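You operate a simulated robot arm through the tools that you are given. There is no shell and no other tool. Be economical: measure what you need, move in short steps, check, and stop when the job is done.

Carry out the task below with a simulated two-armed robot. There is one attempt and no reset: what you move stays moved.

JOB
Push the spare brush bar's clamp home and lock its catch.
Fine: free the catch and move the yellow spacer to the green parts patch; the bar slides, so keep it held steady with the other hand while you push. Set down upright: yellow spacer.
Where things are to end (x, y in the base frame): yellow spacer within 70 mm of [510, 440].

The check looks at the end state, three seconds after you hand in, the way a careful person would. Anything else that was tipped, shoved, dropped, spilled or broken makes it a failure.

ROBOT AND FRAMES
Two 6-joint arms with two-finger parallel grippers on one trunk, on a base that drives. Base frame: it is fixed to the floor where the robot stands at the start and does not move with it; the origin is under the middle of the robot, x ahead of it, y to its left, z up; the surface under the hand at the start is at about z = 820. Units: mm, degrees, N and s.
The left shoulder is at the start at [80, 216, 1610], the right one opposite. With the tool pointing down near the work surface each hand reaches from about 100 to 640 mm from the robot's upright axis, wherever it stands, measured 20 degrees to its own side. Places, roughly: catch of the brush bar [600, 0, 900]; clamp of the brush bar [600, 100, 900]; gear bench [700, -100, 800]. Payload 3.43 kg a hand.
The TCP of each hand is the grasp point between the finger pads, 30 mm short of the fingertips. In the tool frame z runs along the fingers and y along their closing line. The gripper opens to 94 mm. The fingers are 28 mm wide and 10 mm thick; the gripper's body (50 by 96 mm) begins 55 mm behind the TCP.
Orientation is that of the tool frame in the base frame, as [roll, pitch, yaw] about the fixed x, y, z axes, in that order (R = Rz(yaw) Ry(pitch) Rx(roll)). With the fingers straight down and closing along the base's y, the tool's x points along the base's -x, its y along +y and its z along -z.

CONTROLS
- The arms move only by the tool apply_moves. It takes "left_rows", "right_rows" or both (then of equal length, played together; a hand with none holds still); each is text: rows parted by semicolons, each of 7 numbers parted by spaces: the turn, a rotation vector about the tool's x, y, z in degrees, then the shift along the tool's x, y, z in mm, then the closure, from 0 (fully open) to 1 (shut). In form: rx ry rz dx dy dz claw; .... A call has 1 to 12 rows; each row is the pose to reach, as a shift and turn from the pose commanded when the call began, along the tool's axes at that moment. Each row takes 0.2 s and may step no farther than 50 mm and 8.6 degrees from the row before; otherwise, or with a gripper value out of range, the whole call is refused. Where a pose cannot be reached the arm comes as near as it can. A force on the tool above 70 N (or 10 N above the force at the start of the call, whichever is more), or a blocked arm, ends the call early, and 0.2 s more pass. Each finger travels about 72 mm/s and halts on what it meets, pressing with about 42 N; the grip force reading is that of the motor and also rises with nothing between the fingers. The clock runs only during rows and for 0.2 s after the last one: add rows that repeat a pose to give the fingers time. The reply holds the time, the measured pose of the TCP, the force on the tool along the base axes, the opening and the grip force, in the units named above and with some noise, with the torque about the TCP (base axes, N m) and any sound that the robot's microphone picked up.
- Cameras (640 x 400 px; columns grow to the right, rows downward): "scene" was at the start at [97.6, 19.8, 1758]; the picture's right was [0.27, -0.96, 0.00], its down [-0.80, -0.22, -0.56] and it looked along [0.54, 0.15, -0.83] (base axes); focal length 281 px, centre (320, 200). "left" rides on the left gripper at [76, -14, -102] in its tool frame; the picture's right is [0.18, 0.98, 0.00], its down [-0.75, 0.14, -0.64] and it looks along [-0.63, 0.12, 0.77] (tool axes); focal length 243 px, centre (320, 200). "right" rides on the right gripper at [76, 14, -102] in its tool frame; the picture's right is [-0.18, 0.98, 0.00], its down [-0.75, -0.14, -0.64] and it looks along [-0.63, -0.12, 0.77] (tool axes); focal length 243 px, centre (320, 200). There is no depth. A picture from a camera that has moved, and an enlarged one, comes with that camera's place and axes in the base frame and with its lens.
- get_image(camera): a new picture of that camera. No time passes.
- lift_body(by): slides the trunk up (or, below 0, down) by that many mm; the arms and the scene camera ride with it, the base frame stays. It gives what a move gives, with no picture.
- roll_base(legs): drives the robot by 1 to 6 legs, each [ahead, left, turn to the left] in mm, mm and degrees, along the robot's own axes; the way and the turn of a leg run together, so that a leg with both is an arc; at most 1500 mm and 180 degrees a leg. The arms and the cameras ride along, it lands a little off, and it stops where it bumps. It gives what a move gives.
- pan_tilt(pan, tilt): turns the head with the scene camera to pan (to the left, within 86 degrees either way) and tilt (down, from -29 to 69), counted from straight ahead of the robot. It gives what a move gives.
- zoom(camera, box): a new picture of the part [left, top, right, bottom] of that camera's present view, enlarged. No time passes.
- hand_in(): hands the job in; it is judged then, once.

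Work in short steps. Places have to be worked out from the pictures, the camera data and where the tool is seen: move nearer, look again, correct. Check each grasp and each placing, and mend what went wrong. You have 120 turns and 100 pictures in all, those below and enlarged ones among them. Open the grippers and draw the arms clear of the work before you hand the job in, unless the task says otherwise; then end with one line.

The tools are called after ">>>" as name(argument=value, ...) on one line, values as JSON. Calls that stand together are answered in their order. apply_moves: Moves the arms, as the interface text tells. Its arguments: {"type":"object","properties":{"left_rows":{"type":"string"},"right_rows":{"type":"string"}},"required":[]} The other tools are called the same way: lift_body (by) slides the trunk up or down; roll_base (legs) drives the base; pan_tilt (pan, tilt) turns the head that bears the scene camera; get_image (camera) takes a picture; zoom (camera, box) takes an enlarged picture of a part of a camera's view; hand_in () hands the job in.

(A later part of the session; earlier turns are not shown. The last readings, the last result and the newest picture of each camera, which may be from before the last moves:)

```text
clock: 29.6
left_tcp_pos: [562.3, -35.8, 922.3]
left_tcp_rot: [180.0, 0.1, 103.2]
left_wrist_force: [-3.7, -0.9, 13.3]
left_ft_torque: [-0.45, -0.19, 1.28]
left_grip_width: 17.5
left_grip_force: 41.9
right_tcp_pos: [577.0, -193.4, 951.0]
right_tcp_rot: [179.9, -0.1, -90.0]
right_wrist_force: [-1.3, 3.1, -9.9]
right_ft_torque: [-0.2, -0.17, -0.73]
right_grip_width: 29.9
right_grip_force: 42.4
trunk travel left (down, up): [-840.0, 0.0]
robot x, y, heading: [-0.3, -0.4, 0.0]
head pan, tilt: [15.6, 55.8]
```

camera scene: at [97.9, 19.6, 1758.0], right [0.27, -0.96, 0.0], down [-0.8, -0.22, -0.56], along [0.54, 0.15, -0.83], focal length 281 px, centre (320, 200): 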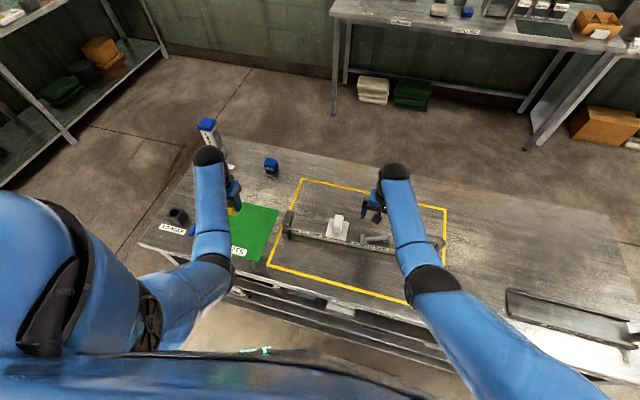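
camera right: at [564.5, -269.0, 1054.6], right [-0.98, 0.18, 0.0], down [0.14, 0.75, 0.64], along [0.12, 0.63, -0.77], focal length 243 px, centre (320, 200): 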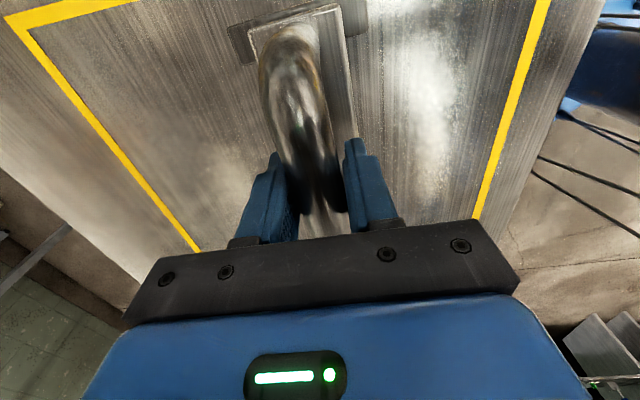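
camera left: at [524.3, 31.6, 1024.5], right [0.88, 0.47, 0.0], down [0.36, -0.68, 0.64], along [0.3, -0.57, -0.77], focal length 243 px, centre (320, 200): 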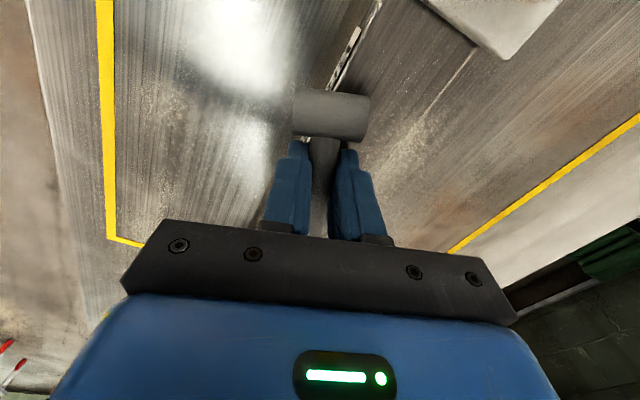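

Response was ambiguous (forces small, the bar's torque changed). I swing the other way, 4° past the original angle, and compare.

>>> apply_moves(left_rows="0 0 -2 -0.1 -1.8 -1 0.95;0 0 -4 -0.2 -3.5 -1 0.95;0 0 -6 -0.4 -5.2 -1 0.95;0 0 -8 -0.6 -7 -1 0.95;0 0 -8 -0.6 -7 -1 0.95")

>>> get_image(camera="left")

```text
clock: 30.8
left_tcp_pos: [556.1, -37.4, 923.5]
left_tcp_rot: [179.9, 0.0, 111.4]
left_wrist_force: [20.9, 1.8, -3.4]
left_ft_torque: [0.47, -0.07, 0.88]
left_grip_width: 15.1
left_grip_force: 42.2
right_tcp_pos: [578.4, -193.6, 950.8]
right_tcp_rot: [179.7, 0.0, -89.9]
right_wrist_force: [-19.0, -4.5, 5.3]
right_ft_torque: [0.31, 0.06, 1.04]
right_grip_width: 30.5
right_grip_force: 42.2
trunk travel left (down, up): [-840.0, 0.0]
robot x, y, heading: [0.5, 3.8, -0.1]
head pan, tilt: [15.6, 55.8]
```

```text
61 pictures are left
camera left: at [516.6, 28.0, 1025.6], right [0.85, 0.53, 0.0], down [0.4, -0.65, 0.64], along [0.34, -0.54, -0.77], focal length 243 px, centre (320, 200)
```

left: 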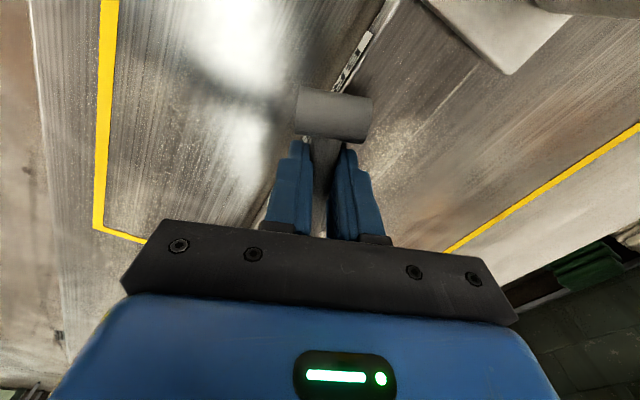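

Swinging toward −x meets 21 N, toward +x is softer. I swing toward +x (toward alignment with the bar) by more and look.

>>> apply_moves(left_rows="0 0 3 0 2.7 0 0.95;0 0 6 0 5.4 0 0.95;0 0 9 -0.2 8.1 0 0.95;0 0 12 -0.5 10.8 0 0.95;0 0 16 -1.1 14.3 0 0.95;0 0 16 -1.1 14.3 0 0.95")

>>> get_image(camera="left")

>>> get_image(camera="right")

```text
clock: 32.2
left_tcp_pos: [570.2, -34.1, 922.5]
left_tcp_rot: [-179.9, 0.1, 95.2]
left_wrist_force: [-2.8, -7.7, 6.1]
left_ft_torque: [-0.13, 0.04, 1.48]
left_grip_width: 20.2
left_grip_force: 42.0
right_tcp_pos: [580.0, -191.8, 951.8]
right_tcp_rot: [-179.9, 0.0, -90.0]
right_wrist_force: [1.3, 8.1, -10.4]
right_ft_torque: [0.13, 0.0, -1.15]
right_grip_width: 30.9
right_grip_force: 41.5
trunk travel left (down, up): [-840.0, 0.0]
robot x, y, heading: [-1.2, -0.1, -0.2]
head pan, tilt: [15.6, 55.8]
```

```text
60 pictures are left
camera left: at [550.2, 40.0, 1025.0], right [0.96, 0.27, 0.0], down [0.21, -0.74, 0.64], along [0.17, -0.62, -0.77], focal length 243 px, centre (320, 200)
```

left: 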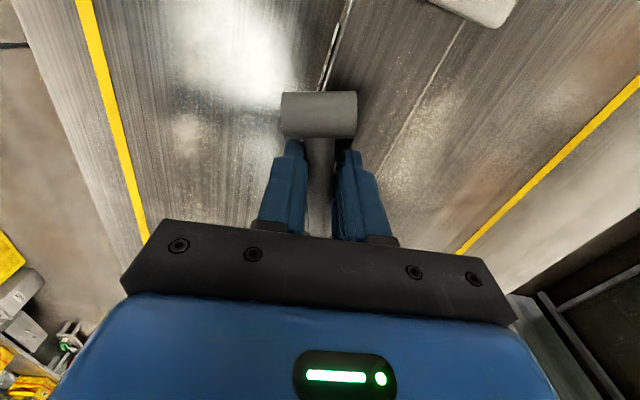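

```text
59 pictures are left
camera right: at [565.2, -268.9, 1054.7], right [-0.98, 0.18, 0.0], down [0.14, 0.75, 0.64], along [0.12, 0.63, -0.77], focal length 243 px, centre (320, 200)
```

right: 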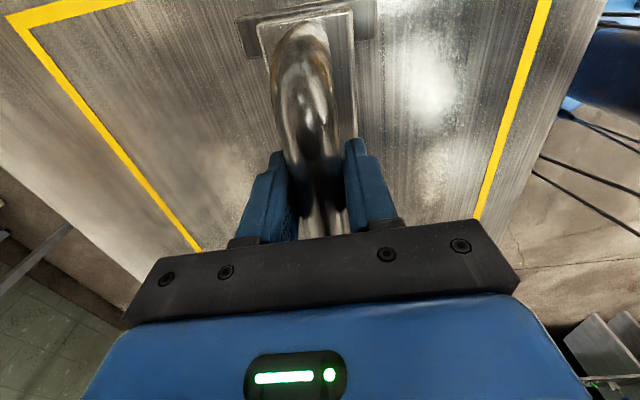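

Here the growing grip width and the view show the lever did not turn on the bar; the bar itself turned a few degrees. I undo that swing.

>>> apply_moves(left_rows="0 0 -4 -0.5 -3.5 0 0.95;0 0 -8 -1 -7 0 0.95;0 0 -12.5 -1.5 -10.6 0 0.95;0 0 -12.5 -1.5 -10.6 0 0.95")

>>> get_image(camera="right")

```text
clock: 33.2
left_tcp_pos: [559.4, -35.9, 922.7]
left_tcp_rot: [179.9, -0.2, 108.0]
left_wrist_force: [19.1, 5.7, -7.3]
left_ft_torque: [0.54, -0.07, 1.26]
left_grip_width: 16.2
left_grip_force: 41.8
right_tcp_pos: [576.4, -194.4, 951.2]
right_tcp_rot: [179.9, -0.1, -90.1]
right_wrist_force: [-18.0, -8.3, 8.9]
right_ft_torque: [0.17, 0.12, 0.72]
right_grip_width: 30.3
right_grip_force: 42.2
trunk travel left (down, up): [-840.0, 0.0]
robot x, y, heading: [-1.7, -0.9, 0.1]
head pan, tilt: [15.6, 55.8]
```

```text
58 pictures are left
camera right: at [564.2, -270.1, 1054.8], right [-0.98, 0.18, 0.0], down [0.14, 0.75, 0.64], along [0.12, 0.63, -0.77], focal length 243 px, centre (320, 200)
```

right: 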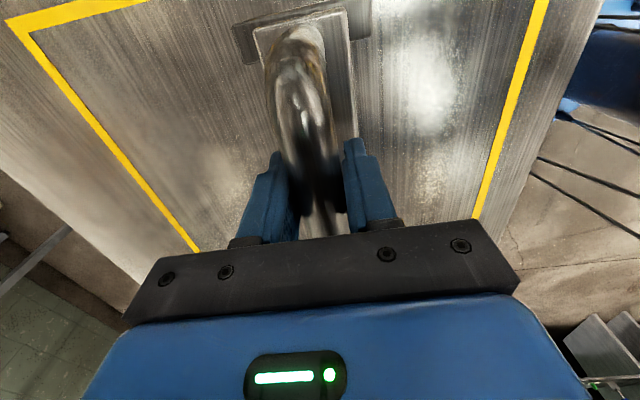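

The bar is back. I now test lifting further (10 mm) along the hinge arc, watching forces and the view.

>>> apply_moves(left_rows="0 0 0 0 -0.5 -3 0.97;0 0 0 0 -0.5 -6 0.97;0 0 0 -1 -0.5 -9 0.97;0 0 0 -1 -0.5 -11 0.97;0 0 0 -1 -0.5 -11 0.97")

>>> get_image(camera="left")

>>> get_image(camera="right")

```text
clock: 34.4
left_tcp_pos: [557.1, -35.9, 932.5]
left_tcp_rot: [-179.9, -0.2, 107.8]
left_wrist_force: [6.2, 17.2, -26.2]
left_ft_torque: [0.87, 0.04, 1.12]
left_grip_width: 16.3
left_grip_force: 41.4
right_tcp_pos: [579.8, -194.3, 953.0]
right_tcp_rot: [-179.8, -0.1, -90.1]
right_wrist_force: [-4.1, -17.3, 28.0]
right_ft_torque: [0.38, -0.02, 0.48]
right_grip_width: 30.8
right_grip_force: 41.7
trunk travel left (down, up): [-840.0, 0.0]
robot x, y, heading: [1.9, 1.6, 0.2]
head pan, tilt: [15.6, 55.8]
```

```text
57 pictures are left
camera left: at [523.0, 32.0, 1035.5], right [0.88, 0.48, 0.0], down [0.37, -0.68, 0.64], along [0.3, -0.56, -0.77], focal length 243 px, centre (320, 200)
```

left: 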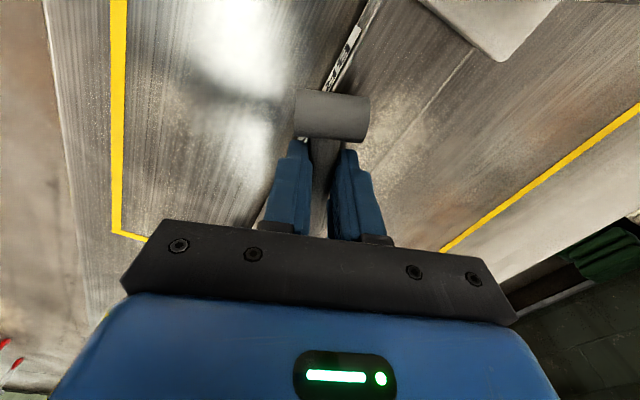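

```text
56 pictures are left
camera right: at [565.4, -269.4, 1055.9], right [-0.98, 0.19, 0.0], down [0.14, 0.75, 0.64], along [0.12, 0.63, -0.77], focal length 243 px, centre (320, 200)
```

right: 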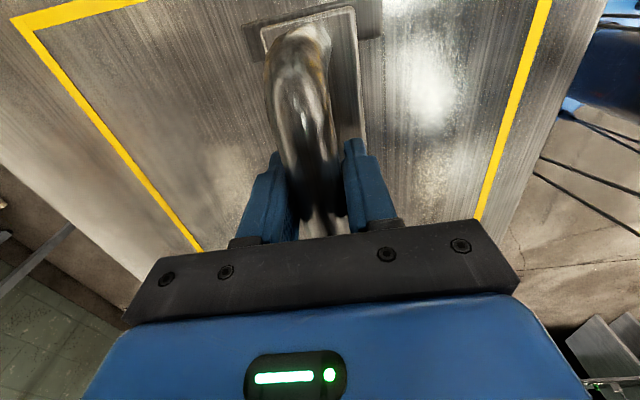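

Force stays at ~26 N — either hinge friction or the bar's weight. I compare the scene view with the earlier one to see whether the bar's end rose.

>>> zoom(camera="scene", box=[280, 160, 480, 285])

```text
3.20 times, centred on (380, 222) of scene
camera zoom: at [97.7, 20.5, 1758.0], right [0.27, -0.96, 0.0], down [-0.8, -0.22, -0.56], along [0.54, 0.15, -0.83], focal length 900 px, centre (128, 128)
```

zoom: 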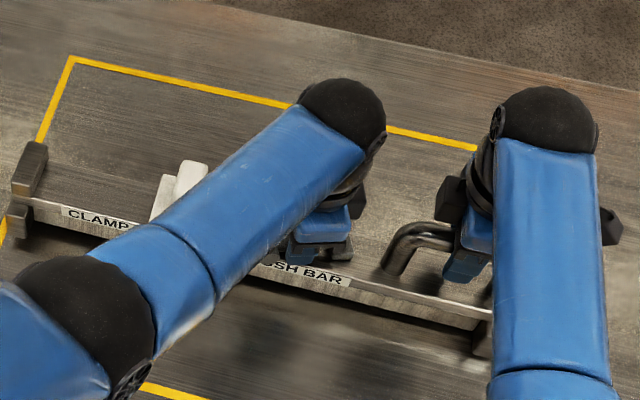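

The bar's end rose, so the lever is rigid upward too. I set it back down and test a pull along the lever's axis (like a plunger), 5 mm.

>>> apply_moves(left_rows="0 0 0 0 0 4 0.97;0 0 0 0 0 8 0.97;0 0 0 0.5 0.5 11 0.97;0 0 0 0.5 0.5 11 0.97")

>>> apply_moves(left_rows="0 0 0 2 0 0 0.97;0 0 0 4 0 0 0.97;0 0 0 6 0 0 0.97;0 0 0 6 0 0 0.97")

>>> get_image(camera="left")

```text
clock: 35.4
left_tcp_pos: [560.9, -37.6, 925.9]
left_tcp_rot: [179.9, 0.2, 107.7]
left_wrist_force: [-4.3, 15.4, 17.3]
left_ft_torque: [-0.66, -0.33, 1.07]
left_grip_width: 15.5
left_grip_force: 42.7
right_tcp_pos: [575.6, -194.2, 948.5]
right_tcp_rot: [179.8, -0.1, -89.9]
right_wrist_force: [2.1, -16.9, -18.0]
right_ft_torque: [-0.58, -0.09, -0.35]
right_grip_width: 30.4
right_grip_force: 41.6
trunk travel left (down, up): [-840.0, 0.0]
robot x, y, heading: [4.3, 2.1, 0.1]
head pan, tilt: [15.6, 55.8]
```

```text
clock: 36.4
left_tcp_pos: [559.9, -35.0, 924.7]
left_tcp_rot: [179.7, 0.5, 107.7]
left_wrist_force: [17.3, -29.0, 7.9]
left_ft_torque: [0.02, -0.05, 1.15]
left_grip_width: 16.0
left_grip_force: 41.9
right_tcp_pos: [578.5, -189.3, 951.1]
right_tcp_rot: [179.7, 0.4, -89.8]
right_wrist_force: [-15.7, 30.9, -12.2]
right_ft_torque: [0.12, -0.06, 0.18]
right_grip_width: 30.3
right_grip_force: 42.1
trunk travel left (down, up): [-840.0, 0.0]
robot x, y, heading: [2.3, -2.4, 0.2]
head pan, tilt: [15.6, 55.8]
```

```text
54 pictures are left
camera left: at [523.5, 33.9, 1026.9], right [0.88, 0.47, 0.0], down [0.36, -0.67, 0.65], along [0.31, -0.57, -0.76], focal length 243 px, centre (320, 200)
```

left: 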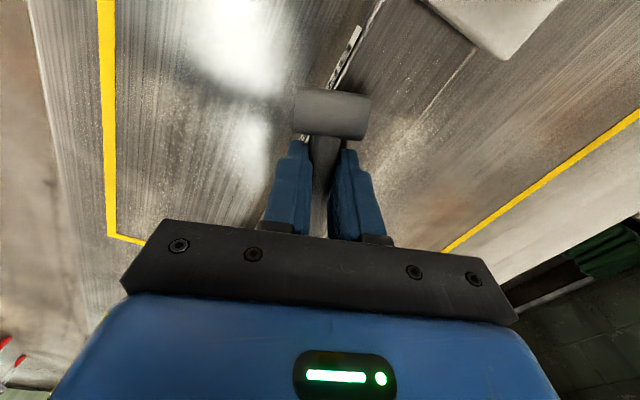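

A 30 N pull gives nothing either. I release the lever, rise and look at the catch closely from other angles before forcing anything.

>>> apply_moves(left_rows="0 0 0 -4 0 0 0.9;0 0 0 -5 0 0 0.7;0 0 0 -5 0 0 0.55;0 0 0 -5 0 0 0.45;0 0 0 -5 0 -30 0.45;0 0 0 -5 0 -70 0.45;0 0 0 20 0 -100 0.45;0 0 0 60 0 -100 0.45;0 0 0 60 0 -100 0.45")

>>> get_image(camera="left")

>>> get_image(camera="right")

```text
clock: 38.4
left_tcp_pos: [539.6, 25.4, 1022.4]
left_tcp_rot: [-180.0, 0.1, 107.8]
left_wrist_force: [-1.0, -0.9, -1.0]
left_ft_torque: [-0.01, 0.01, -0.03]
left_grip_width: 51.7
left_grip_force: 0.1
right_tcp_pos: [577.2, -192.4, 951.7]
right_tcp_rot: [-180.0, 0.1, -90.0]
right_wrist_force: [-1.4, 1.0, -1.1]
right_ft_torque: [-0.92, -0.13, -0.2]
right_grip_width: 30.1
right_grip_force: 42.2
trunk travel left (down, up): [-840.0, 0.0]
robot x, y, heading: [0.3, 4.0, 0.3]
head pan, tilt: [15.6, 55.8]
```

```text
53 pictures are left
camera left: at [503.5, 93.6, 1125.1], right [0.88, 0.48, 0.0], down [0.37, -0.67, 0.64], along [0.31, -0.56, -0.77], focal length 243 px, centre (320, 200)
```

left: 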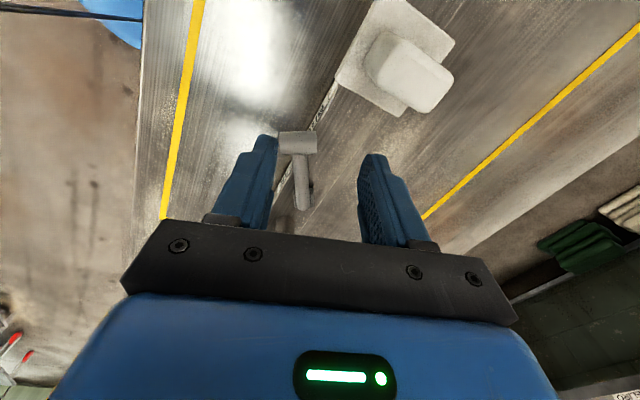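

```text
52 pictures are left
camera right: at [564.4, -268.9, 1054.9], right [-0.98, 0.18, 0.0], down [0.14, 0.75, 0.64], along [0.12, 0.63, -0.77], focal length 243 px, centre (320, 200)
```

right: 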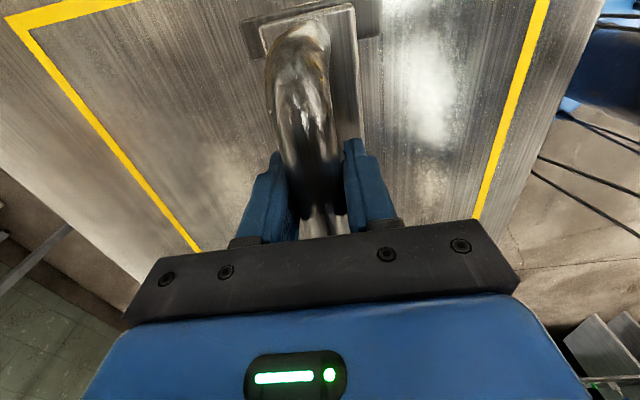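

I bring the left hand back to the robot's side of the bar with its original heading, to view the catch from the front at a low angle.

>>> apply_moves(left_rows="0 0 -8 -4 -8 0 0.3;0 0 -16 -8 -16 0 0.2;0 0 -24 -12 -24 0 0;0 0 -32 -16 -33 0 0;0 0 -40 -19 -41 0 0;0 0 -48 -23 -50 0 0;0 0 -56 -27 -58 0 0;0 0 -64 -31 -66 0 0;0 0 -72 -34 -74 0 0;0 0 -72 -34 -74 0 0")

>>> apply_moves(left_rows="0 -6 0 0 0 15 0;0 -12 0 0 0 30 0;0 -18 0 0 0 50 0;0 -24 0 0 0 70 0;0 -30 0 5 0 80 0;0 -30 0 10 0 90 0")

>>> get_image(camera="left")

```text
clock: 40.6
left_tcp_pos: [478.7, -29.5, 1022.8]
left_tcp_rot: [-179.9, 0.0, 179.9]
left_wrist_force: [0.7, -0.3, 0.8]
left_ft_torque: [-0.01, -0.02, 0.0]
left_grip_width: 94.1
left_grip_force: 0.1
right_tcp_pos: [578.6, -192.7, 951.4]
right_tcp_rot: [180.0, -0.1, -90.0]
right_wrist_force: [-2.6, -0.3, -0.4]
right_ft_torque: [0.12, -0.14, 0.18]
right_grip_width: 30.1
right_grip_force: 42.2
trunk travel left (down, up): [-840.0, 0.0]
robot x, y, heading: [0.8, -1.2, -0.2]
head pan, tilt: [15.6, 55.8]
```

```text
clock: 42.0
left_tcp_pos: [468.1, -28.5, 933.1]
left_tcp_rot: [180.0, 30.1, 179.9]
left_wrist_force: [-0.3, -0.6, -0.8]
left_ft_torque: [-0.02, 0.01, -0.04]
left_grip_width: 94.1
left_grip_force: 0.1
right_tcp_pos: [578.9, -192.2, 953.1]
right_tcp_rot: [180.0, 0.0, -90.0]
right_wrist_force: [-1.3, 0.8, -1.4]
right_ft_torque: [0.16, -0.18, 0.13]
right_grip_width: 30.0
right_grip_force: 42.4
trunk travel left (down, up): [-840.0, 0.0]
robot x, y, heading: [-2.0, -3.3, 0.0]
head pan, tilt: [15.6, 55.8]
```

```text
51 pictures are left
camera left: at [352.0, -42.7, 982.9], right [-0.16, 0.98, -0.09], down [0.33, 0.14, 0.93], along [0.93, 0.11, -0.35], focal length 243 px, centre (320, 200)
```

left: 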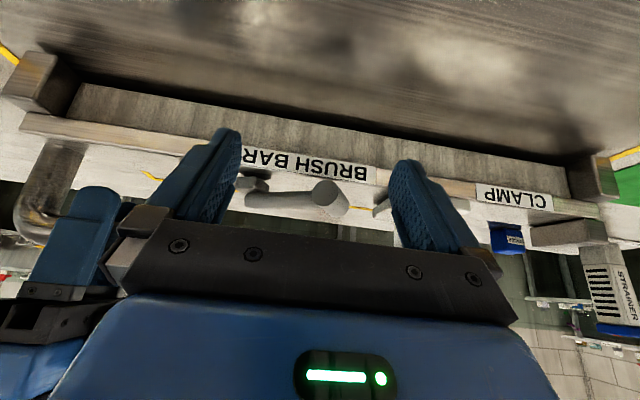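

>>> zoom(camera="left", box=[230, 140, 400, 246])

>>> zoom(camera="left", box=[440, 150, 640, 275])

```text
3.76 times, centred on (315, 193) of left
camera zoom: at [352.0, -42.7, 982.9], right [-0.16, 0.98, -0.09], down [0.33, 0.14, 0.93], along [0.93, 0.11, -0.35], focal length 913 px, centre (339, 226)
```

zoom: 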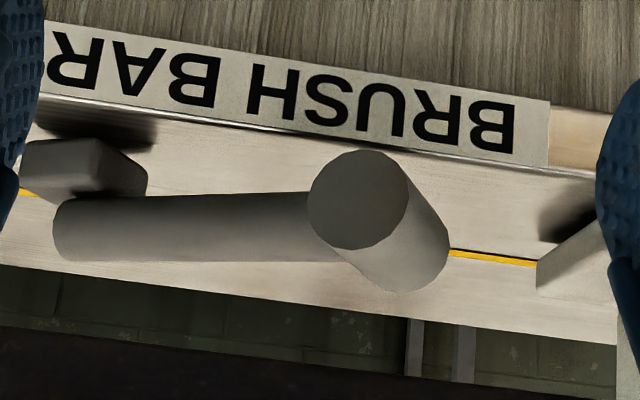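

```text
3.20 times, centred on (540, 212) of left
camera zoom: at [352.0, -42.7, 982.9], right [-0.16, 0.98, -0.09], down [0.33, 0.14, 0.93], along [0.93, 0.11, -0.35], focal length 776 px, centre (-384, 160)
```

zoom: 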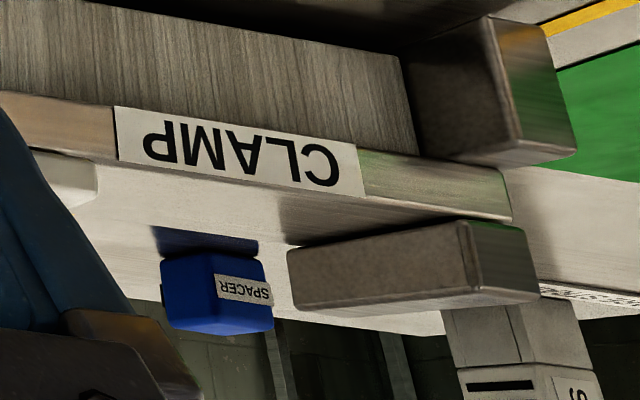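

The arm sits on top of a hub block, with the T-grip at its free end. My earlier −x swing applied almost no net torque about the hub, so I'll grasp the T-grip by its ends (largest leverage). First I straighten and turn the left hand.

>>> apply_moves(left_rows="0 5 0 -8 0 -13 0;0 10 0 -15 0 -26 0;0 15 0 -23 0 -39 0;0 20 0 -30 0 -52 0;0 25 0 -38 0 -65 0;0 30 0 -45 0 -78 0;0 30 0 -45 0 -78 0")

>>> apply_moves(left_rows="0 0 7.6 -9 2 0 0;0 0 15.2 -18 4 0 0;0 0 22.8 -27 7 0 0;0 0 30.4 -36 9 0 0;0 0 38 -45 12 0 0;0 0 45.7 -54 14 0 0;0 0 53.3 -63 16 0 0;0 0 61 -72 19 0 0;0 0 68.5 -80 21 0 0;0 0 68.5 -80 21 0 0")

>>> get_image(camera="left")

```text
clock: 43.6
left_tcp_pos: [469.5, -29.1, 1023.4]
left_tcp_rot: [-180.0, 0.0, 179.8]
left_wrist_force: [-0.2, -0.4, 0.1]
left_ft_torque: [0.01, 0.0, -0.01]
left_grip_width: 94.1
left_grip_force: 0.1
right_tcp_pos: [577.7, -192.2, 952.5]
right_tcp_rot: [-179.9, 0.0, -90.0]
right_wrist_force: [-0.9, 0.0, -2.6]
right_ft_torque: [-0.09, -0.17, 0.31]
right_grip_width: 30.1
right_grip_force: 41.7
trunk travel left (down, up): [-840.0, 0.0]
robot x, y, heading: [-3.0, 0.4, -0.1]
head pan, tilt: [15.6, 55.8]
```

```text
clock: 45.8
left_tcp_pos: [549.9, -6.7, 1022.6]
left_tcp_rot: [-180.0, 0.0, 111.1]
left_wrist_force: [0.4, 0.4, -0.5]
left_ft_torque: [0.01, 0.02, 0.01]
left_grip_width: 93.7
left_grip_force: 0.0
right_tcp_pos: [578.2, -193.9, 951.0]
right_tcp_rot: [-180.0, 0.0, -89.9]
right_wrist_force: [-0.4, -0.9, -4.0]
right_ft_torque: [0.0, -0.14, 0.28]
right_grip_width: 30.2
right_grip_force: 42.3
trunk travel left (down, up): [-840.0, 0.0]
robot x, y, heading: [-0.8, -0.4, -0.1]
head pan, tilt: [15.6, 55.8]
```

```text
48 pictures are left
camera left: at [509.3, 58.0, 1125.5], right [0.85, 0.53, 0.0], down [0.4, -0.65, 0.64], along [0.34, -0.55, -0.77], focal length 243 px, centre (320, 200)
```

left: 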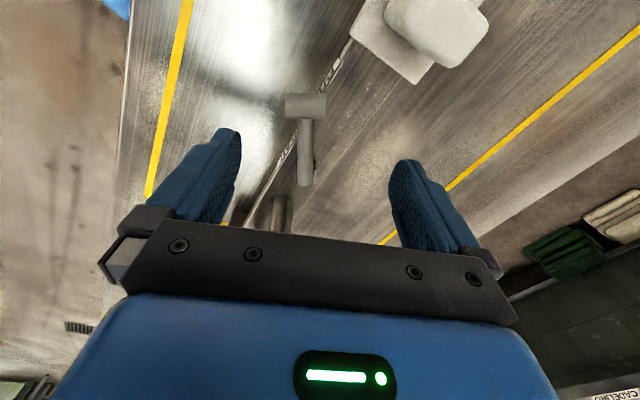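

The T-grip now appears at about [539,-16] and the lever stands at ≈29°, versus 21° earlier: it did swing toward −x. I come down around the T-grip's ends.

>>> apply_moves(left_rows="0 0 -4 -2 -7 10 0.2;0 0 -8 -4.4 -13.5 30 0.25;0 0 -8 -4.4 -13.5 60 0.25;0 0 -8 -4.4 -13.5 80 0.25;0 0 -8 -4.4 -13.5 80 0.25")

>>> get_image(camera="left")

```text
clock: 47.0
left_tcp_pos: [539.8, -17.0, 940.3]
left_tcp_rot: [-180.0, 0.1, 119.3]
left_wrist_force: [0.2, -0.5, 0.1]
left_ft_torque: [0.0, 0.02, -0.01]
left_grip_width: 70.5
left_grip_force: 0.1
right_tcp_pos: [579.9, -192.9, 951.1]
right_tcp_rot: [-180.0, 0.1, -90.0]
right_wrist_force: [-1.3, 0.8, -4.1]
right_ft_torque: [-0.04, -0.11, 0.29]
right_grip_width: 30.1
right_grip_force: 41.6
trunk travel left (down, up): [-840.0, 0.0]
robot x, y, heading: [0.6, 0.1, -0.0]
head pan, tilt: [15.6, 55.8]
```

```text
47 pictures are left
camera left: at [490.3, 42.3, 1043.9], right [0.77, 0.64, 0.0], down [0.49, -0.59, 0.64], along [0.41, -0.49, -0.77], focal length 243 px, centre (320, 200)
```

left: 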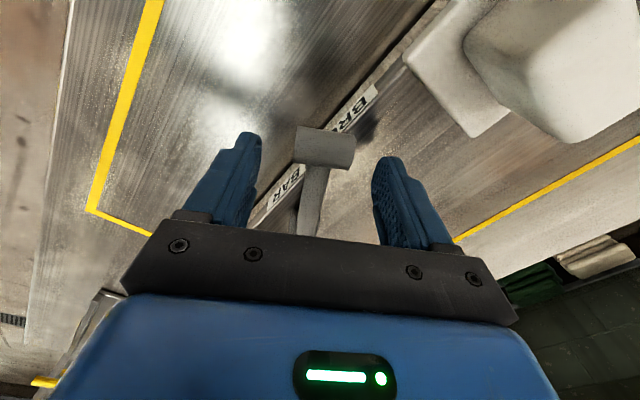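

The T-grip is exactly aligned with the finger line and centred. I lower 20 mm and close on its ends.

>>> apply_moves(left_rows="0 0 0 3 2 10 0.25;0 0 0 3 2 20 0.25;0 0 0 3 2 20 0.4;0 0 0 3 2 20 0.5;0 0 0 3 2 20 0.65;0 0 0 3 2 20 0.75;0 0 0 3 2 20 0.75")

>>> get_image(camera="left")

```text
clock: 48.6
left_tcp_pos: [539.5, -13.2, 921.6]
left_tcp_rot: [180.0, 0.0, 119.3]
left_wrist_force: [0.1, -0.4, -0.3]
left_ft_torque: [0.05, -0.06, -0.02]
left_grip_width: 37.3
left_grip_force: 41.7
right_tcp_pos: [579.0, -193.2, 950.6]
right_tcp_rot: [180.0, 0.0, -90.0]
right_wrist_force: [-0.9, -0.6, -2.9]
right_ft_torque: [-0.03, 0.07, 0.3]
right_grip_width: 30.0
right_grip_force: 42.3
trunk travel left (down, up): [-840.0, 0.0]
robot x, y, heading: [3.2, -0.0, -0.1]
head pan, tilt: [15.6, 55.8]
```

```text
46 pictures are left
camera left: at [490.5, 45.9, 1024.5], right [0.77, 0.64, 0.0], down [0.49, -0.59, 0.64], along [0.41, -0.49, -0.77], focal length 243 px, centre (320, 200)
```

left: 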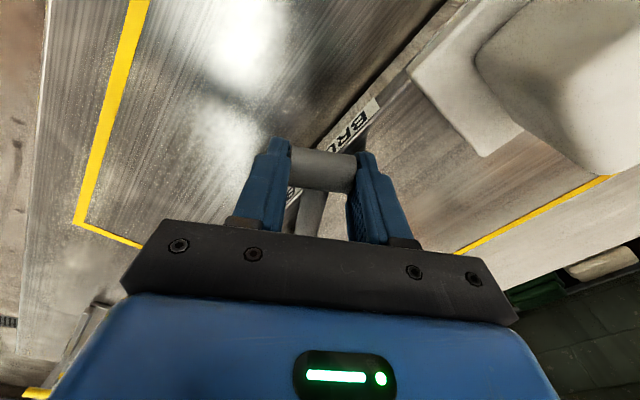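

Clean grasp with no side load. I swing the T about the hub toward −x by up to 12° (radius ≈ 82 mm), watching the forces.

>>> apply_moves(left_rows="0 0 -3 -0.1 -4.3 0 0.75;0 0 -6 -0.4 -8.6 0 0.75;0 0 -9 -1 -12.9 0 0.75;0 0 -12 -1.8 -17.2 0 0.75;0 0 -12 -1.8 -17.2 0 0.75")

>>> get_image(camera="left")

>>> get_image(camera="right")

```text
clock: 49.8
left_tcp_pos: [525.7, -22.6, 923.2]
left_tcp_rot: [-179.9, -0.1, 131.3]
left_wrist_force: [4.9, 1.9, -0.2]
left_ft_torque: [0.26, -0.05, 0.43]
left_grip_width: 37.4
left_grip_force: 41.9
right_tcp_pos: [580.4, -193.1, 952.3]
right_tcp_rot: [180.0, -0.1, -90.0]
right_wrist_force: [-3.9, -2.8, 2.1]
right_ft_torque: [0.52, 0.06, 0.39]
right_grip_width: 30.1
right_grip_force: 42.0
trunk travel left (down, up): [-840.0, 0.0]
robot x, y, heading: [0.1, 2.7, -0.0]
head pan, tilt: [15.6, 55.8]
```

```text
45 pictures are left
camera left: at [465.0, 24.5, 1025.5], right [0.62, 0.79, 0.0], down [0.6, -0.47, 0.64], along [0.51, -0.4, -0.77], focal length 243 px, centre (320, 200)
```

left: 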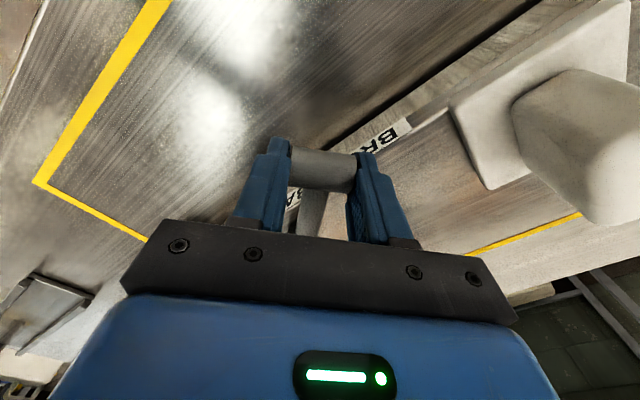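

```text
44 pictures are left
camera right: at [565.2, -269.1, 1054.4], right [-0.98, 0.18, 0.0], down [0.14, 0.75, 0.64], along [0.12, 0.63, -0.77], focal length 243 px, centre (320, 200)
```

right: 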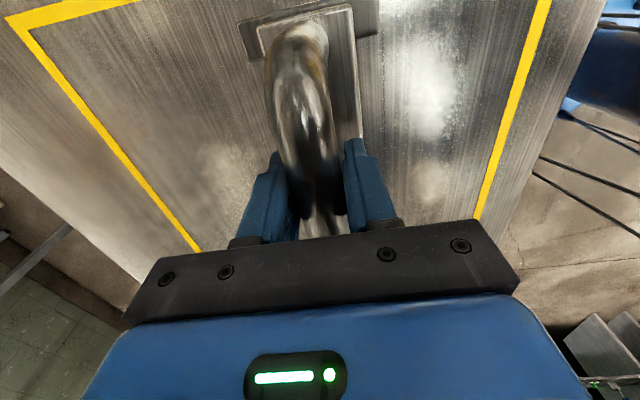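

It swings freely (5 N) and the bar stays put, so the catch opens toward −x. I continue, in 8° steps.

>>> apply_moves(left_rows="0 0 -6 -0.5 -8.6 0 0.75;0 0 -12 -1.8 -17.2 0 0.75;0 0 -18 -4 -25.5 0 0.75;0 0 -24 -7.1 -33.6 0 0.75;0 0 -24 -7.1 -33.6 0 0.75")

>>> get_image(camera="left")

```text
clock: 51.0
left_tcp_pos: [504.9, -52.3, 922.3]
left_tcp_rot: [-180.0, -0.2, 155.3]
left_wrist_force: [-3.5, 5.4, 0.8]
left_ft_torque: [-0.54, -0.05, 0.27]
left_grip_width: 37.0
left_grip_force: 42.1
right_tcp_pos: [578.3, -193.8, 951.1]
right_tcp_rot: [-179.9, 0.1, -90.0]
right_wrist_force: [3.8, -6.2, -8.0]
right_ft_torque: [-0.95, -0.03, -0.16]
right_grip_width: 30.1
right_grip_force: 41.8
trunk travel left (down, up): [-840.0, 0.0]
robot x, y, heading: [1.6, 1.2, -0.2]
head pan, tilt: [15.6, 55.8]
```

```text
43 pictures are left
camera left: at [431.1, -33.1, 1024.8], right [0.24, 0.97, 0.0], down [0.74, -0.19, 0.64], along [0.62, -0.16, -0.77], focal length 243 px, centre (320, 200)
```

left: 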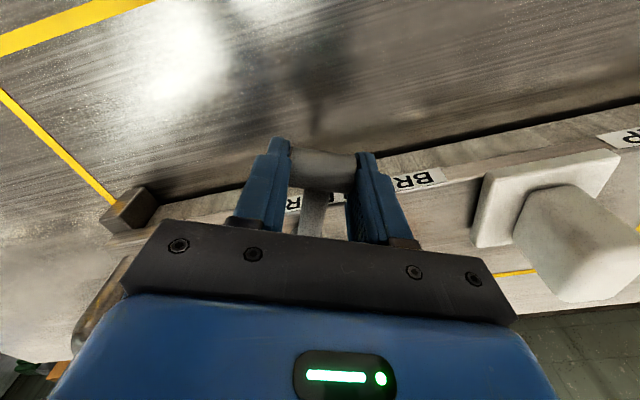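

Now at ≈65° with low forces. I continue another 24° to find the far stop.

>>> apply_moves(left_rows="0 0 -6 -0.5 -8.6 0 0.75;0 0 -12 -1.8 -17.2 0 0.75;0 0 -18 -4 -25.5 0 0.75;0 0 -24 -7.1 -33.6 0 0.75;0 0 -24 -7.1 -33.6 0 0.75")

>>> get_image(camera="left")

```text
clock: 52.2
left_tcp_pos: [497.5, -83.6, 922.6]
left_tcp_rot: [179.9, 0.0, 179.5]
left_wrist_force: [7.9, 9.2, -0.8]
left_ft_torque: [0.14, 0.08, 0.14]
left_grip_width: 33.9
left_grip_force: 42.2
right_tcp_pos: [578.6, -193.1, 951.7]
right_tcp_rot: [179.9, 0.0, -90.1]
right_wrist_force: [-6.0, -9.6, 0.2]
right_ft_torque: [0.7, 0.03, 0.68]
right_grip_width: 30.5
right_grip_force: 41.2
trunk travel left (down, up): [-840.0, 0.0]
robot x, y, heading: [-1.4, -1.7, -0.1]
head pan, tilt: [15.6, 55.8]
```

```text
42 pictures are left
camera left: at [422.2, -97.8, 1025.1], right [-0.17, 0.98, 0.0], down [0.76, 0.13, 0.64], along [0.63, 0.11, -0.77], focal length 243 px, centre (320, 200)
```

left: 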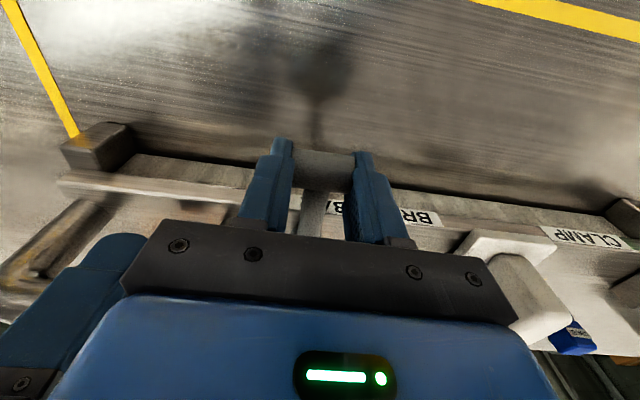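

The lever is now at ≈88°, clearly free. I release it, rise and go over the clamp.

>>> apply_moves(left_rows="0 0 0 0 4 0 0.6;0 0 0 0 4 0 0.5;0 0 0 0 4 0 0.35;0 0 0 0 4 0 0.3;0 0 0 0 4 -30 0.3;0 0 0 0 4 -70 0.3;0 0 0 0 4 -110 0.3;0 0 0 -10 45 -115 0.1;0 0 0 -25 90 -115 0;0 0 0 -40 130 -115 0;0 0 0 -50 165 -115 0;0 0 0 -50 165 -115 0")

>>> get_image(camera="left")

>>> zoom(camera="scene", box=[260, 180, 460, 305])

```text
clock: 54.8
left_tcp_pos: [549.4, 80.1, 1038.5]
left_tcp_rot: [-180.0, 0.0, 179.2]
left_wrist_force: [-0.6, 0.4, 0.3]
left_ft_torque: [-0.01, -0.01, -0.01]
left_grip_width: 93.9
left_grip_force: 0.0
right_tcp_pos: [580.0, -192.4, 950.9]
right_tcp_rot: [180.0, 0.1, -90.1]
right_wrist_force: [-0.8, 1.3, -5.7]
right_ft_torque: [-0.03, -0.13, 0.08]
right_grip_width: 30.3
right_grip_force: 41.8
trunk travel left (down, up): [-840.0, 0.0]
robot x, y, heading: [-2.1, 1.4, 0.2]
head pan, tilt: [15.6, 55.8]
```

```text
41 pictures are left
camera left: at [473.9, 66.6, 1141.2], right [-0.17, 0.99, 0.0], down [0.76, 0.13, 0.64], along [0.63, 0.11, -0.77], focal length 243 px, centre (320, 200)
```

left: 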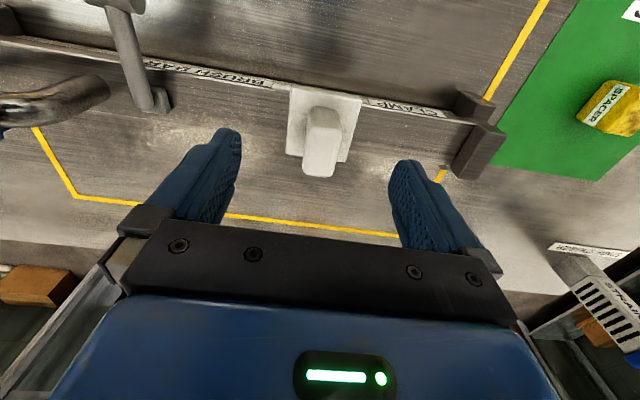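

```text
3.20 times, centred on (360, 242) of scene
camera zoom: at [98.3, 19.4, 1757.9], right [0.27, -0.96, 0.0], down [-0.8, -0.22, -0.56], along [0.54, 0.15, -0.83], focal length 900 px, centre (192, 64)
```

zoom: 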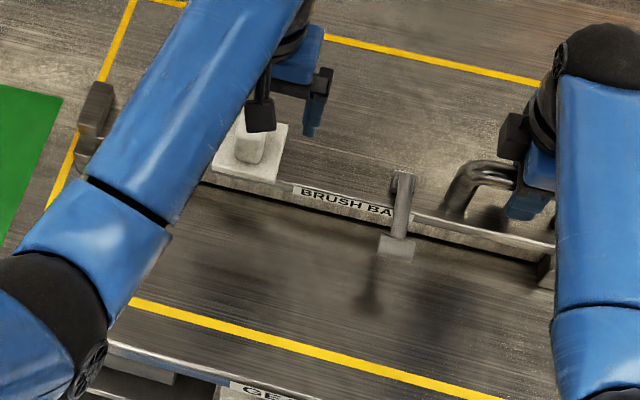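

The catch now stands across the bar. The clamp's knob is at about [566, 86], top z ≈ 943, 30 mm wide in y. I straddle it along y and close.

>>> apply_moves(left_rows="0 0 0 -9 3 20 0.2;0 0 0 -17 5.5 45 0.3;0 0 0 -17 5.5 70 0.3;0 0 0 -17 5.5 88 0.3;0 0 0 -17 5.5 97 0.3;0 0 0 -17 5.5 97 0.3")

>>> get_image(camera="left")

```text
clock: 56.2
left_tcp_pos: [566.8, 85.6, 940.6]
left_tcp_rot: [179.9, 0.0, 179.4]
left_wrist_force: [-0.4, 0.0, -1.1]
left_ft_torque: [-0.01, 0.01, 0.03]
left_grip_width: 65.7
left_grip_force: 0.0
right_tcp_pos: [578.7, -193.4, 951.0]
right_tcp_rot: [179.9, 0.0, -90.0]
right_wrist_force: [-1.2, 0.4, -5.7]
right_ft_torque: [0.11, -0.11, 0.34]
right_grip_width: 30.1
right_grip_force: 42.2
trunk travel left (down, up): [-840.0, 0.0]
robot x, y, heading: [-1.0, -0.5, 0.1]
head pan, tilt: [15.6, 55.8]
```

```text
39 pictures are left
camera left: at [491.7, 71.6, 1042.5], right [-0.17, 0.99, 0.0], down [0.76, 0.13, 0.64], along [0.63, 0.11, -0.77], focal length 243 px, centre (320, 200)
```

left: 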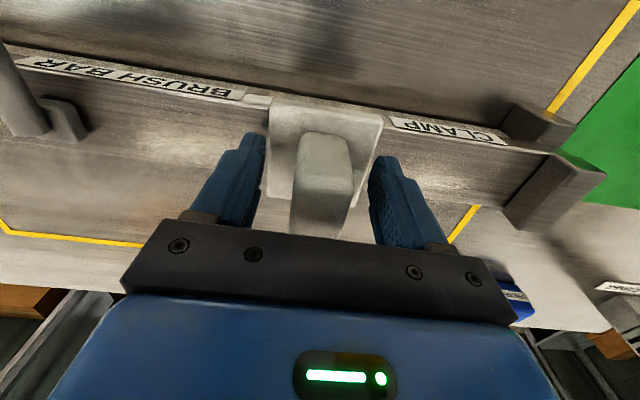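

The knob lies midway between the fingers. I close on it.

>>> apply_moves(left_rows="0 0 0 0 0 2 0.45;0 0 0 0 0 2 0.6;0 0 0 0 0 2 0.75;0 0 0 0 0 2 0.85;0 0 0 0 0 2 0.85")

```text
clock: 57.4
left_tcp_pos: [567.4, 84.3, 938.8]
left_tcp_rot: [180.0, 0.1, 179.4]
left_wrist_force: [2.7, 5.7, 0.0]
left_ft_torque: [-0.12, 0.04, 0.84]
left_grip_width: 34.1
left_grip_force: 42.2
right_tcp_pos: [579.2, -193.5, 951.5]
right_tcp_rot: [179.9, 0.0, -90.0]
right_wrist_force: [-2.8, -5.1, -4.3]
right_ft_torque: [0.51, 0.0, 0.27]
right_grip_width: 30.1
right_grip_force: 42.3
trunk travel left (down, up): [-840.0, 0.0]
robot x, y, heading: [2.3, 0.4, 0.1]
head pan, tilt: [15.6, 55.8]
```

Knob held at 34 mm. I push +y by 10 mm, with the right hand holding the bar.

>>> apply_moves(left_rows="0 0 0 0 3 0 0.85;0 0 0 0.2 6 0 0.85;0 0 0 0.4 10 0 0.85;0 0 0 0.4 10 0 0.85")

>>> get_image(camera="left")

```text
clock: 58.4
left_tcp_pos: [566.0, 97.0, 938.8]
left_tcp_rot: [-180.0, 0.0, 179.4]
left_wrist_force: [5.4, -1.2, -0.9]
left_ft_torque: [-0.31, -0.07, 0.8]
left_grip_width: 34.1
left_grip_force: 42.1
right_tcp_pos: [578.4, -192.3, 950.6]
right_tcp_rot: [179.9, 0.1, -90.1]
right_wrist_force: [-5.2, 2.2, -4.0]
right_ft_torque: [0.65, 0.08, 0.77]
right_grip_width: 29.8
right_grip_force: 41.5
trunk travel left (down, up): [-840.0, 0.0]
robot x, y, heading: [-2.1, 0.3, -0.2]
head pan, tilt: [15.6, 55.8]
```

```text
38 pictures are left
camera left: at [490.6, 82.1, 1040.8], right [-0.17, 0.98, 0.0], down [0.76, 0.13, 0.64], along [0.63, 0.11, -0.77], focal length 243 px, centre (320, 200)
```

left: 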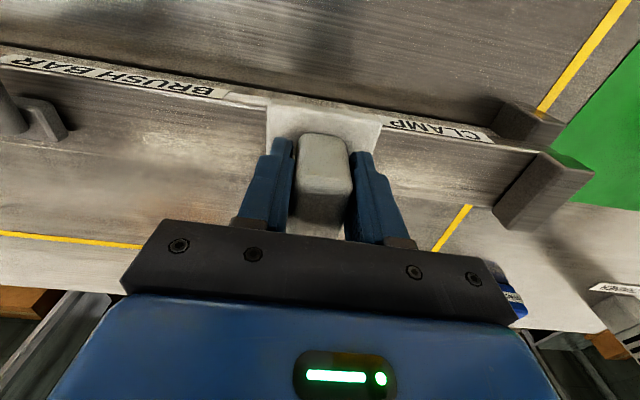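

The clamp slides along the bar with little force. I continue 30 mm.

>>> apply_moves(left_rows="0 0 0 -0.5 8 0 0.85;0 0 0 -0.5 16 0 0.85;0 0 0 -0.5 23 0 0.85;0 0 0 -0.5 30 0 0.85;0 0 0 -0.5 30 0 0.85")

>>> get_image(camera="left")

```text
clock: 59.6
left_tcp_pos: [566.8, 127.0, 939.1]
left_tcp_rot: [179.9, 0.0, 179.4]
left_wrist_force: [3.9, 0.4, -0.5]
left_ft_torque: [-0.26, -0.03, 0.65]
left_grip_width: 34.1
left_grip_force: 42.5
right_tcp_pos: [578.3, -193.9, 951.0]
right_tcp_rot: [180.0, 0.0, -90.0]
right_wrist_force: [-4.0, 1.9, -4.2]
right_ft_torque: [0.68, -0.04, 0.64]
right_grip_width: 30.0
right_grip_force: 42.3
trunk travel left (down, up): [-840.0, 0.0]
robot x, y, heading: [-1.0, -0.7, -0.1]
head pan, tilt: [15.6, 55.8]
```

```text
37 pictures are left
camera left: at [490.8, 112.0, 1041.0], right [-0.17, 0.98, 0.0], down [0.76, 0.13, 0.64], along [0.63, 0.11, -0.77], focal length 243 px, centre (320, 200)
```

left: 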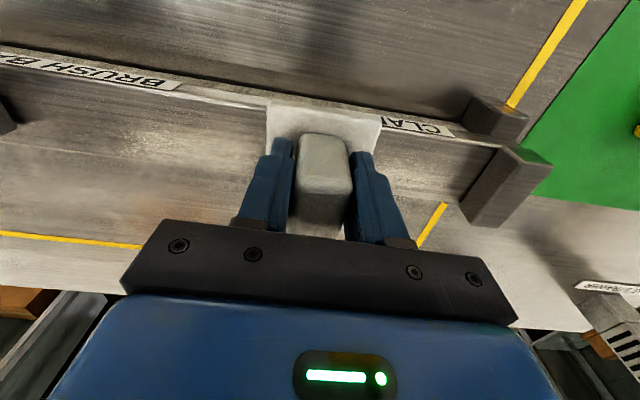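

Still sliding freely. I go another 36 mm.

>>> apply_moves(left_rows="0 0 0 -0.5 9 0 0.85;0 0 0 -0.5 18 0 0.85;0 0 0 -0.5 27 0 0.85;0 0 0 -0.5 36 0 0.85;0 0 0 -0.5 36 0 0.85")

>>> get_image(camera="left")

```text
clock: 60.8
left_tcp_pos: [566.7, 162.8, 938.6]
left_tcp_rot: [179.9, 0.1, 179.4]
left_wrist_force: [2.8, -0.1, -0.2]
left_ft_torque: [-0.25, -0.03, 0.62]
left_grip_width: 34.2
left_grip_force: 41.9
right_tcp_pos: [579.6, -193.5, 951.0]
right_tcp_rot: [179.9, 0.0, -90.1]
right_wrist_force: [-2.5, 1.2, -4.5]
right_ft_torque: [0.9, -0.07, 0.51]
right_grip_width: 30.2
right_grip_force: 41.3
trunk travel left (down, up): [-840.0, 0.0]
robot x, y, heading: [-0.5, -1.4, -0.2]
head pan, tilt: [15.6, 55.8]
```

```text
36 pictures are left
camera left: at [491.1, 148.8, 1040.8], right [-0.17, 0.98, 0.0], down [0.76, 0.13, 0.64], along [0.63, 0.11, -0.77], focal length 243 px, centre (320, 200)
```

left: 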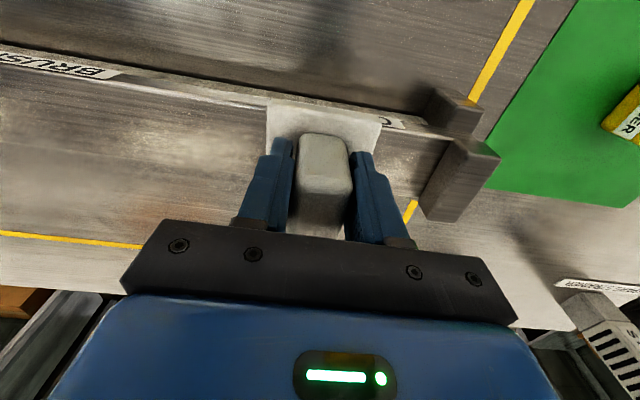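

About 35–40 mm of gap is left to the stop. I push 24 mm, then creep.

>>> apply_moves(left_rows="0 0 0 -0.3 8 0 0.85;0 0 0 -0.3 16 0 0.85;0 0 0 -0.3 24 0 0.85;0 0 0 -0.3 24 0 0.85")

>>> get_image(camera="left")

```text
clock: 61.8
left_tcp_pos: [568.8, 188.0, 938.4]
left_tcp_rot: [179.9, -0.1, 179.3]
left_wrist_force: [1.7, -0.8, -0.3]
left_ft_torque: [-0.32, 0.17, 0.3]
left_grip_width: 33.6
left_grip_force: 42.0
right_tcp_pos: [580.1, -193.1, 950.3]
right_tcp_rot: [-179.9, 0.0, -90.1]
right_wrist_force: [-0.7, 0.4, -2.1]
right_ft_torque: [1.23, -0.08, 0.19]
right_grip_width: 30.1
right_grip_force: 42.1
trunk travel left (down, up): [-840.0, 0.0]
robot x, y, heading: [0.3, -0.2, -0.1]
head pan, tilt: [15.6, 55.8]
```

```text
35 pictures are left
camera left: at [493.5, 172.7, 1041.0], right [-0.17, 0.98, 0.0], down [0.76, 0.13, 0.64], along [0.63, 0.11, -0.77], focal length 243 px, centre (320, 200)
```

left: 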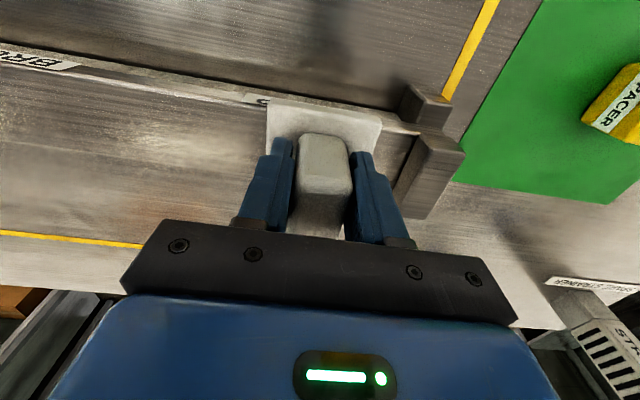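

Now perhaps 15–20 mm remain. I creep 3 mm per row.

>>> apply_moves(left_rows="0 0 0 -0.2 3 0 0.85;0 0 0 -0.2 6 0 0.85;0 0 0 -0.2 9 0 0.85;0 0 0 -0.2 12 0 0.85;0 0 0 -0.2 12 0 0.85")

>>> get_image(camera="left")

```text
clock: 63.0
left_tcp_pos: [567.7, 198.4, 939.2]
left_tcp_rot: [179.9, 0.0, 179.3]
left_wrist_force: [1.5, -0.8, -0.1]
left_ft_torque: [-0.19, 0.08, 0.4]
left_grip_width: 34.2
left_grip_force: 41.7
right_tcp_pos: [578.7, -193.8, 950.5]
right_tcp_rot: [179.9, -0.1, -89.9]
right_wrist_force: [-1.3, 1.0, -2.5]
right_ft_torque: [1.12, 0.02, 0.25]
right_grip_width: 30.3
right_grip_force: 41.8
trunk travel left (down, up): [-840.0, 0.0]
robot x, y, heading: [0.4, 2.5, -0.1]
head pan, tilt: [15.6, 55.8]
```

```text
34 pictures are left
camera left: at [492.9, 184.4, 1041.5], right [-0.17, 0.99, 0.0], down [0.76, 0.13, 0.64], along [0.63, 0.11, -0.77], focal length 243 px, centre (320, 200)
```

left: 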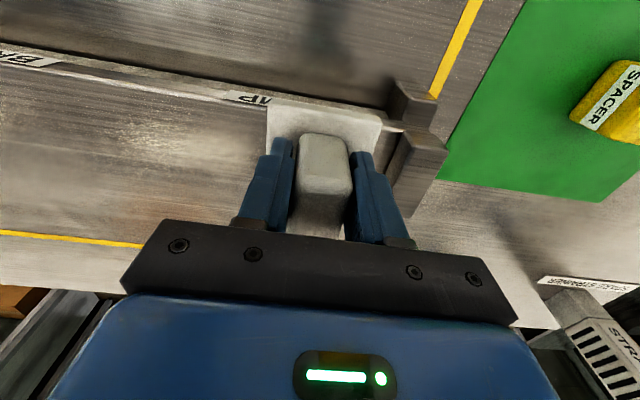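

Roughly 8–10 mm left; I keep creeping in 2 mm rows until it stops.

>>> apply_moves(left_rows="0 0 0 -0.2 2 0 0.85;0 0 0 -0.2 4 0 0.85;0 0 0 -0.2 6 0 0.85;0 0 0 -0.2 8 0 0.85;0 0 0 -0.2 10 0 0.85;0 0 0 -0.2 10 0 0.85")

>>> zoom(camera="left", box=[230, 60, 470, 210])

```text
clock: 64.4
left_tcp_pos: [569.2, 208.1, 938.0]
left_tcp_rot: [179.9, -0.1, 179.5]
left_wrist_force: [2.0, 0.1, -1.3]
left_ft_torque: [-0.32, -0.04, 0.42]
left_grip_width: 34.0
left_grip_force: 42.2
right_tcp_pos: [578.4, -192.9, 951.5]
right_tcp_rot: [179.9, 0.1, -90.0]
right_wrist_force: [-1.5, 0.9, -6.3]
right_ft_torque: [-0.57, 0.06, 0.14]
right_grip_width: 29.8
right_grip_force: 42.6
trunk travel left (down, up): [-840.0, 0.0]
robot x, y, heading: [2.5, -1.7, 0.0]
head pan, tilt: [15.6, 55.8]
```

```text
2.67 times, centred on (350, 135) of left
camera zoom: at [493.8, 194.0, 1040.9], right [-0.17, 0.98, 0.0], down [0.76, 0.13, 0.64], along [0.63, 0.11, -0.77], focal length 647 px, centre (240, 373)
```

zoom: 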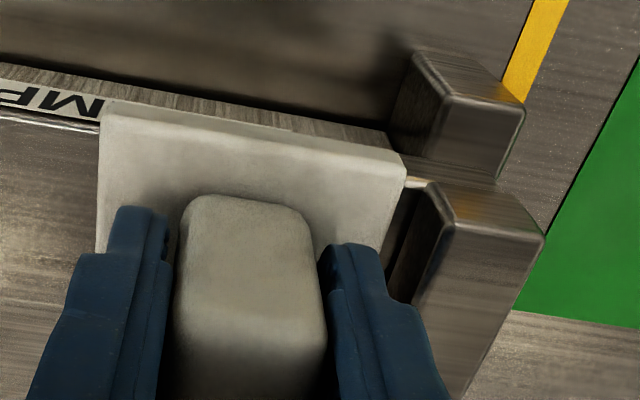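

A few millimetres of gap remain to the stop. I creep on until a reaction shows.

>>> apply_moves(left_rows="0 0 0 0 2 0 0.85;0 0 0 0 4 0 0.85;0 0 0 0 6 0 0.85;0 0 0 0 8 0 0.85;0 0 0 0 9 0 0.85;0 0 0 0 9 0 0.85")

>>> zoom(camera="left", box=[230, 60, 470, 210])

```text
clock: 65.8
left_tcp_pos: [569.1, 216.3, 938.0]
left_tcp_rot: [179.9, -0.1, 179.3]
left_wrist_force: [1.7, -5.3, -0.3]
left_ft_torque: [-0.14, 0.02, 0.52]
left_grip_width: 33.9
left_grip_force: 42.0
right_tcp_pos: [579.5, -193.6, 950.4]
right_tcp_rot: [179.9, 0.1, -90.0]
right_wrist_force: [-1.8, 5.3, -7.1]
right_ft_torque: [-0.56, -0.02, 0.09]
right_grip_width: 29.9
right_grip_force: 42.3
trunk travel left (down, up): [-840.0, 0.0]
robot x, y, heading: [-0.2, -1.8, -0.1]
head pan, tilt: [15.6, 55.8]
```

```text
2.67 times, centred on (350, 135) of left
camera zoom: at [493.6, 203.2, 1040.9], right [-0.17, 0.98, 0.0], down [0.76, 0.13, 0.64], along [0.63, 0.11, -0.77], focal length 647 px, centre (240, 373)
```

zoom: 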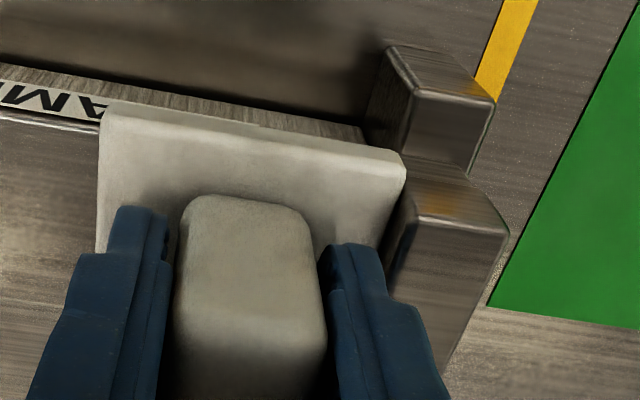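

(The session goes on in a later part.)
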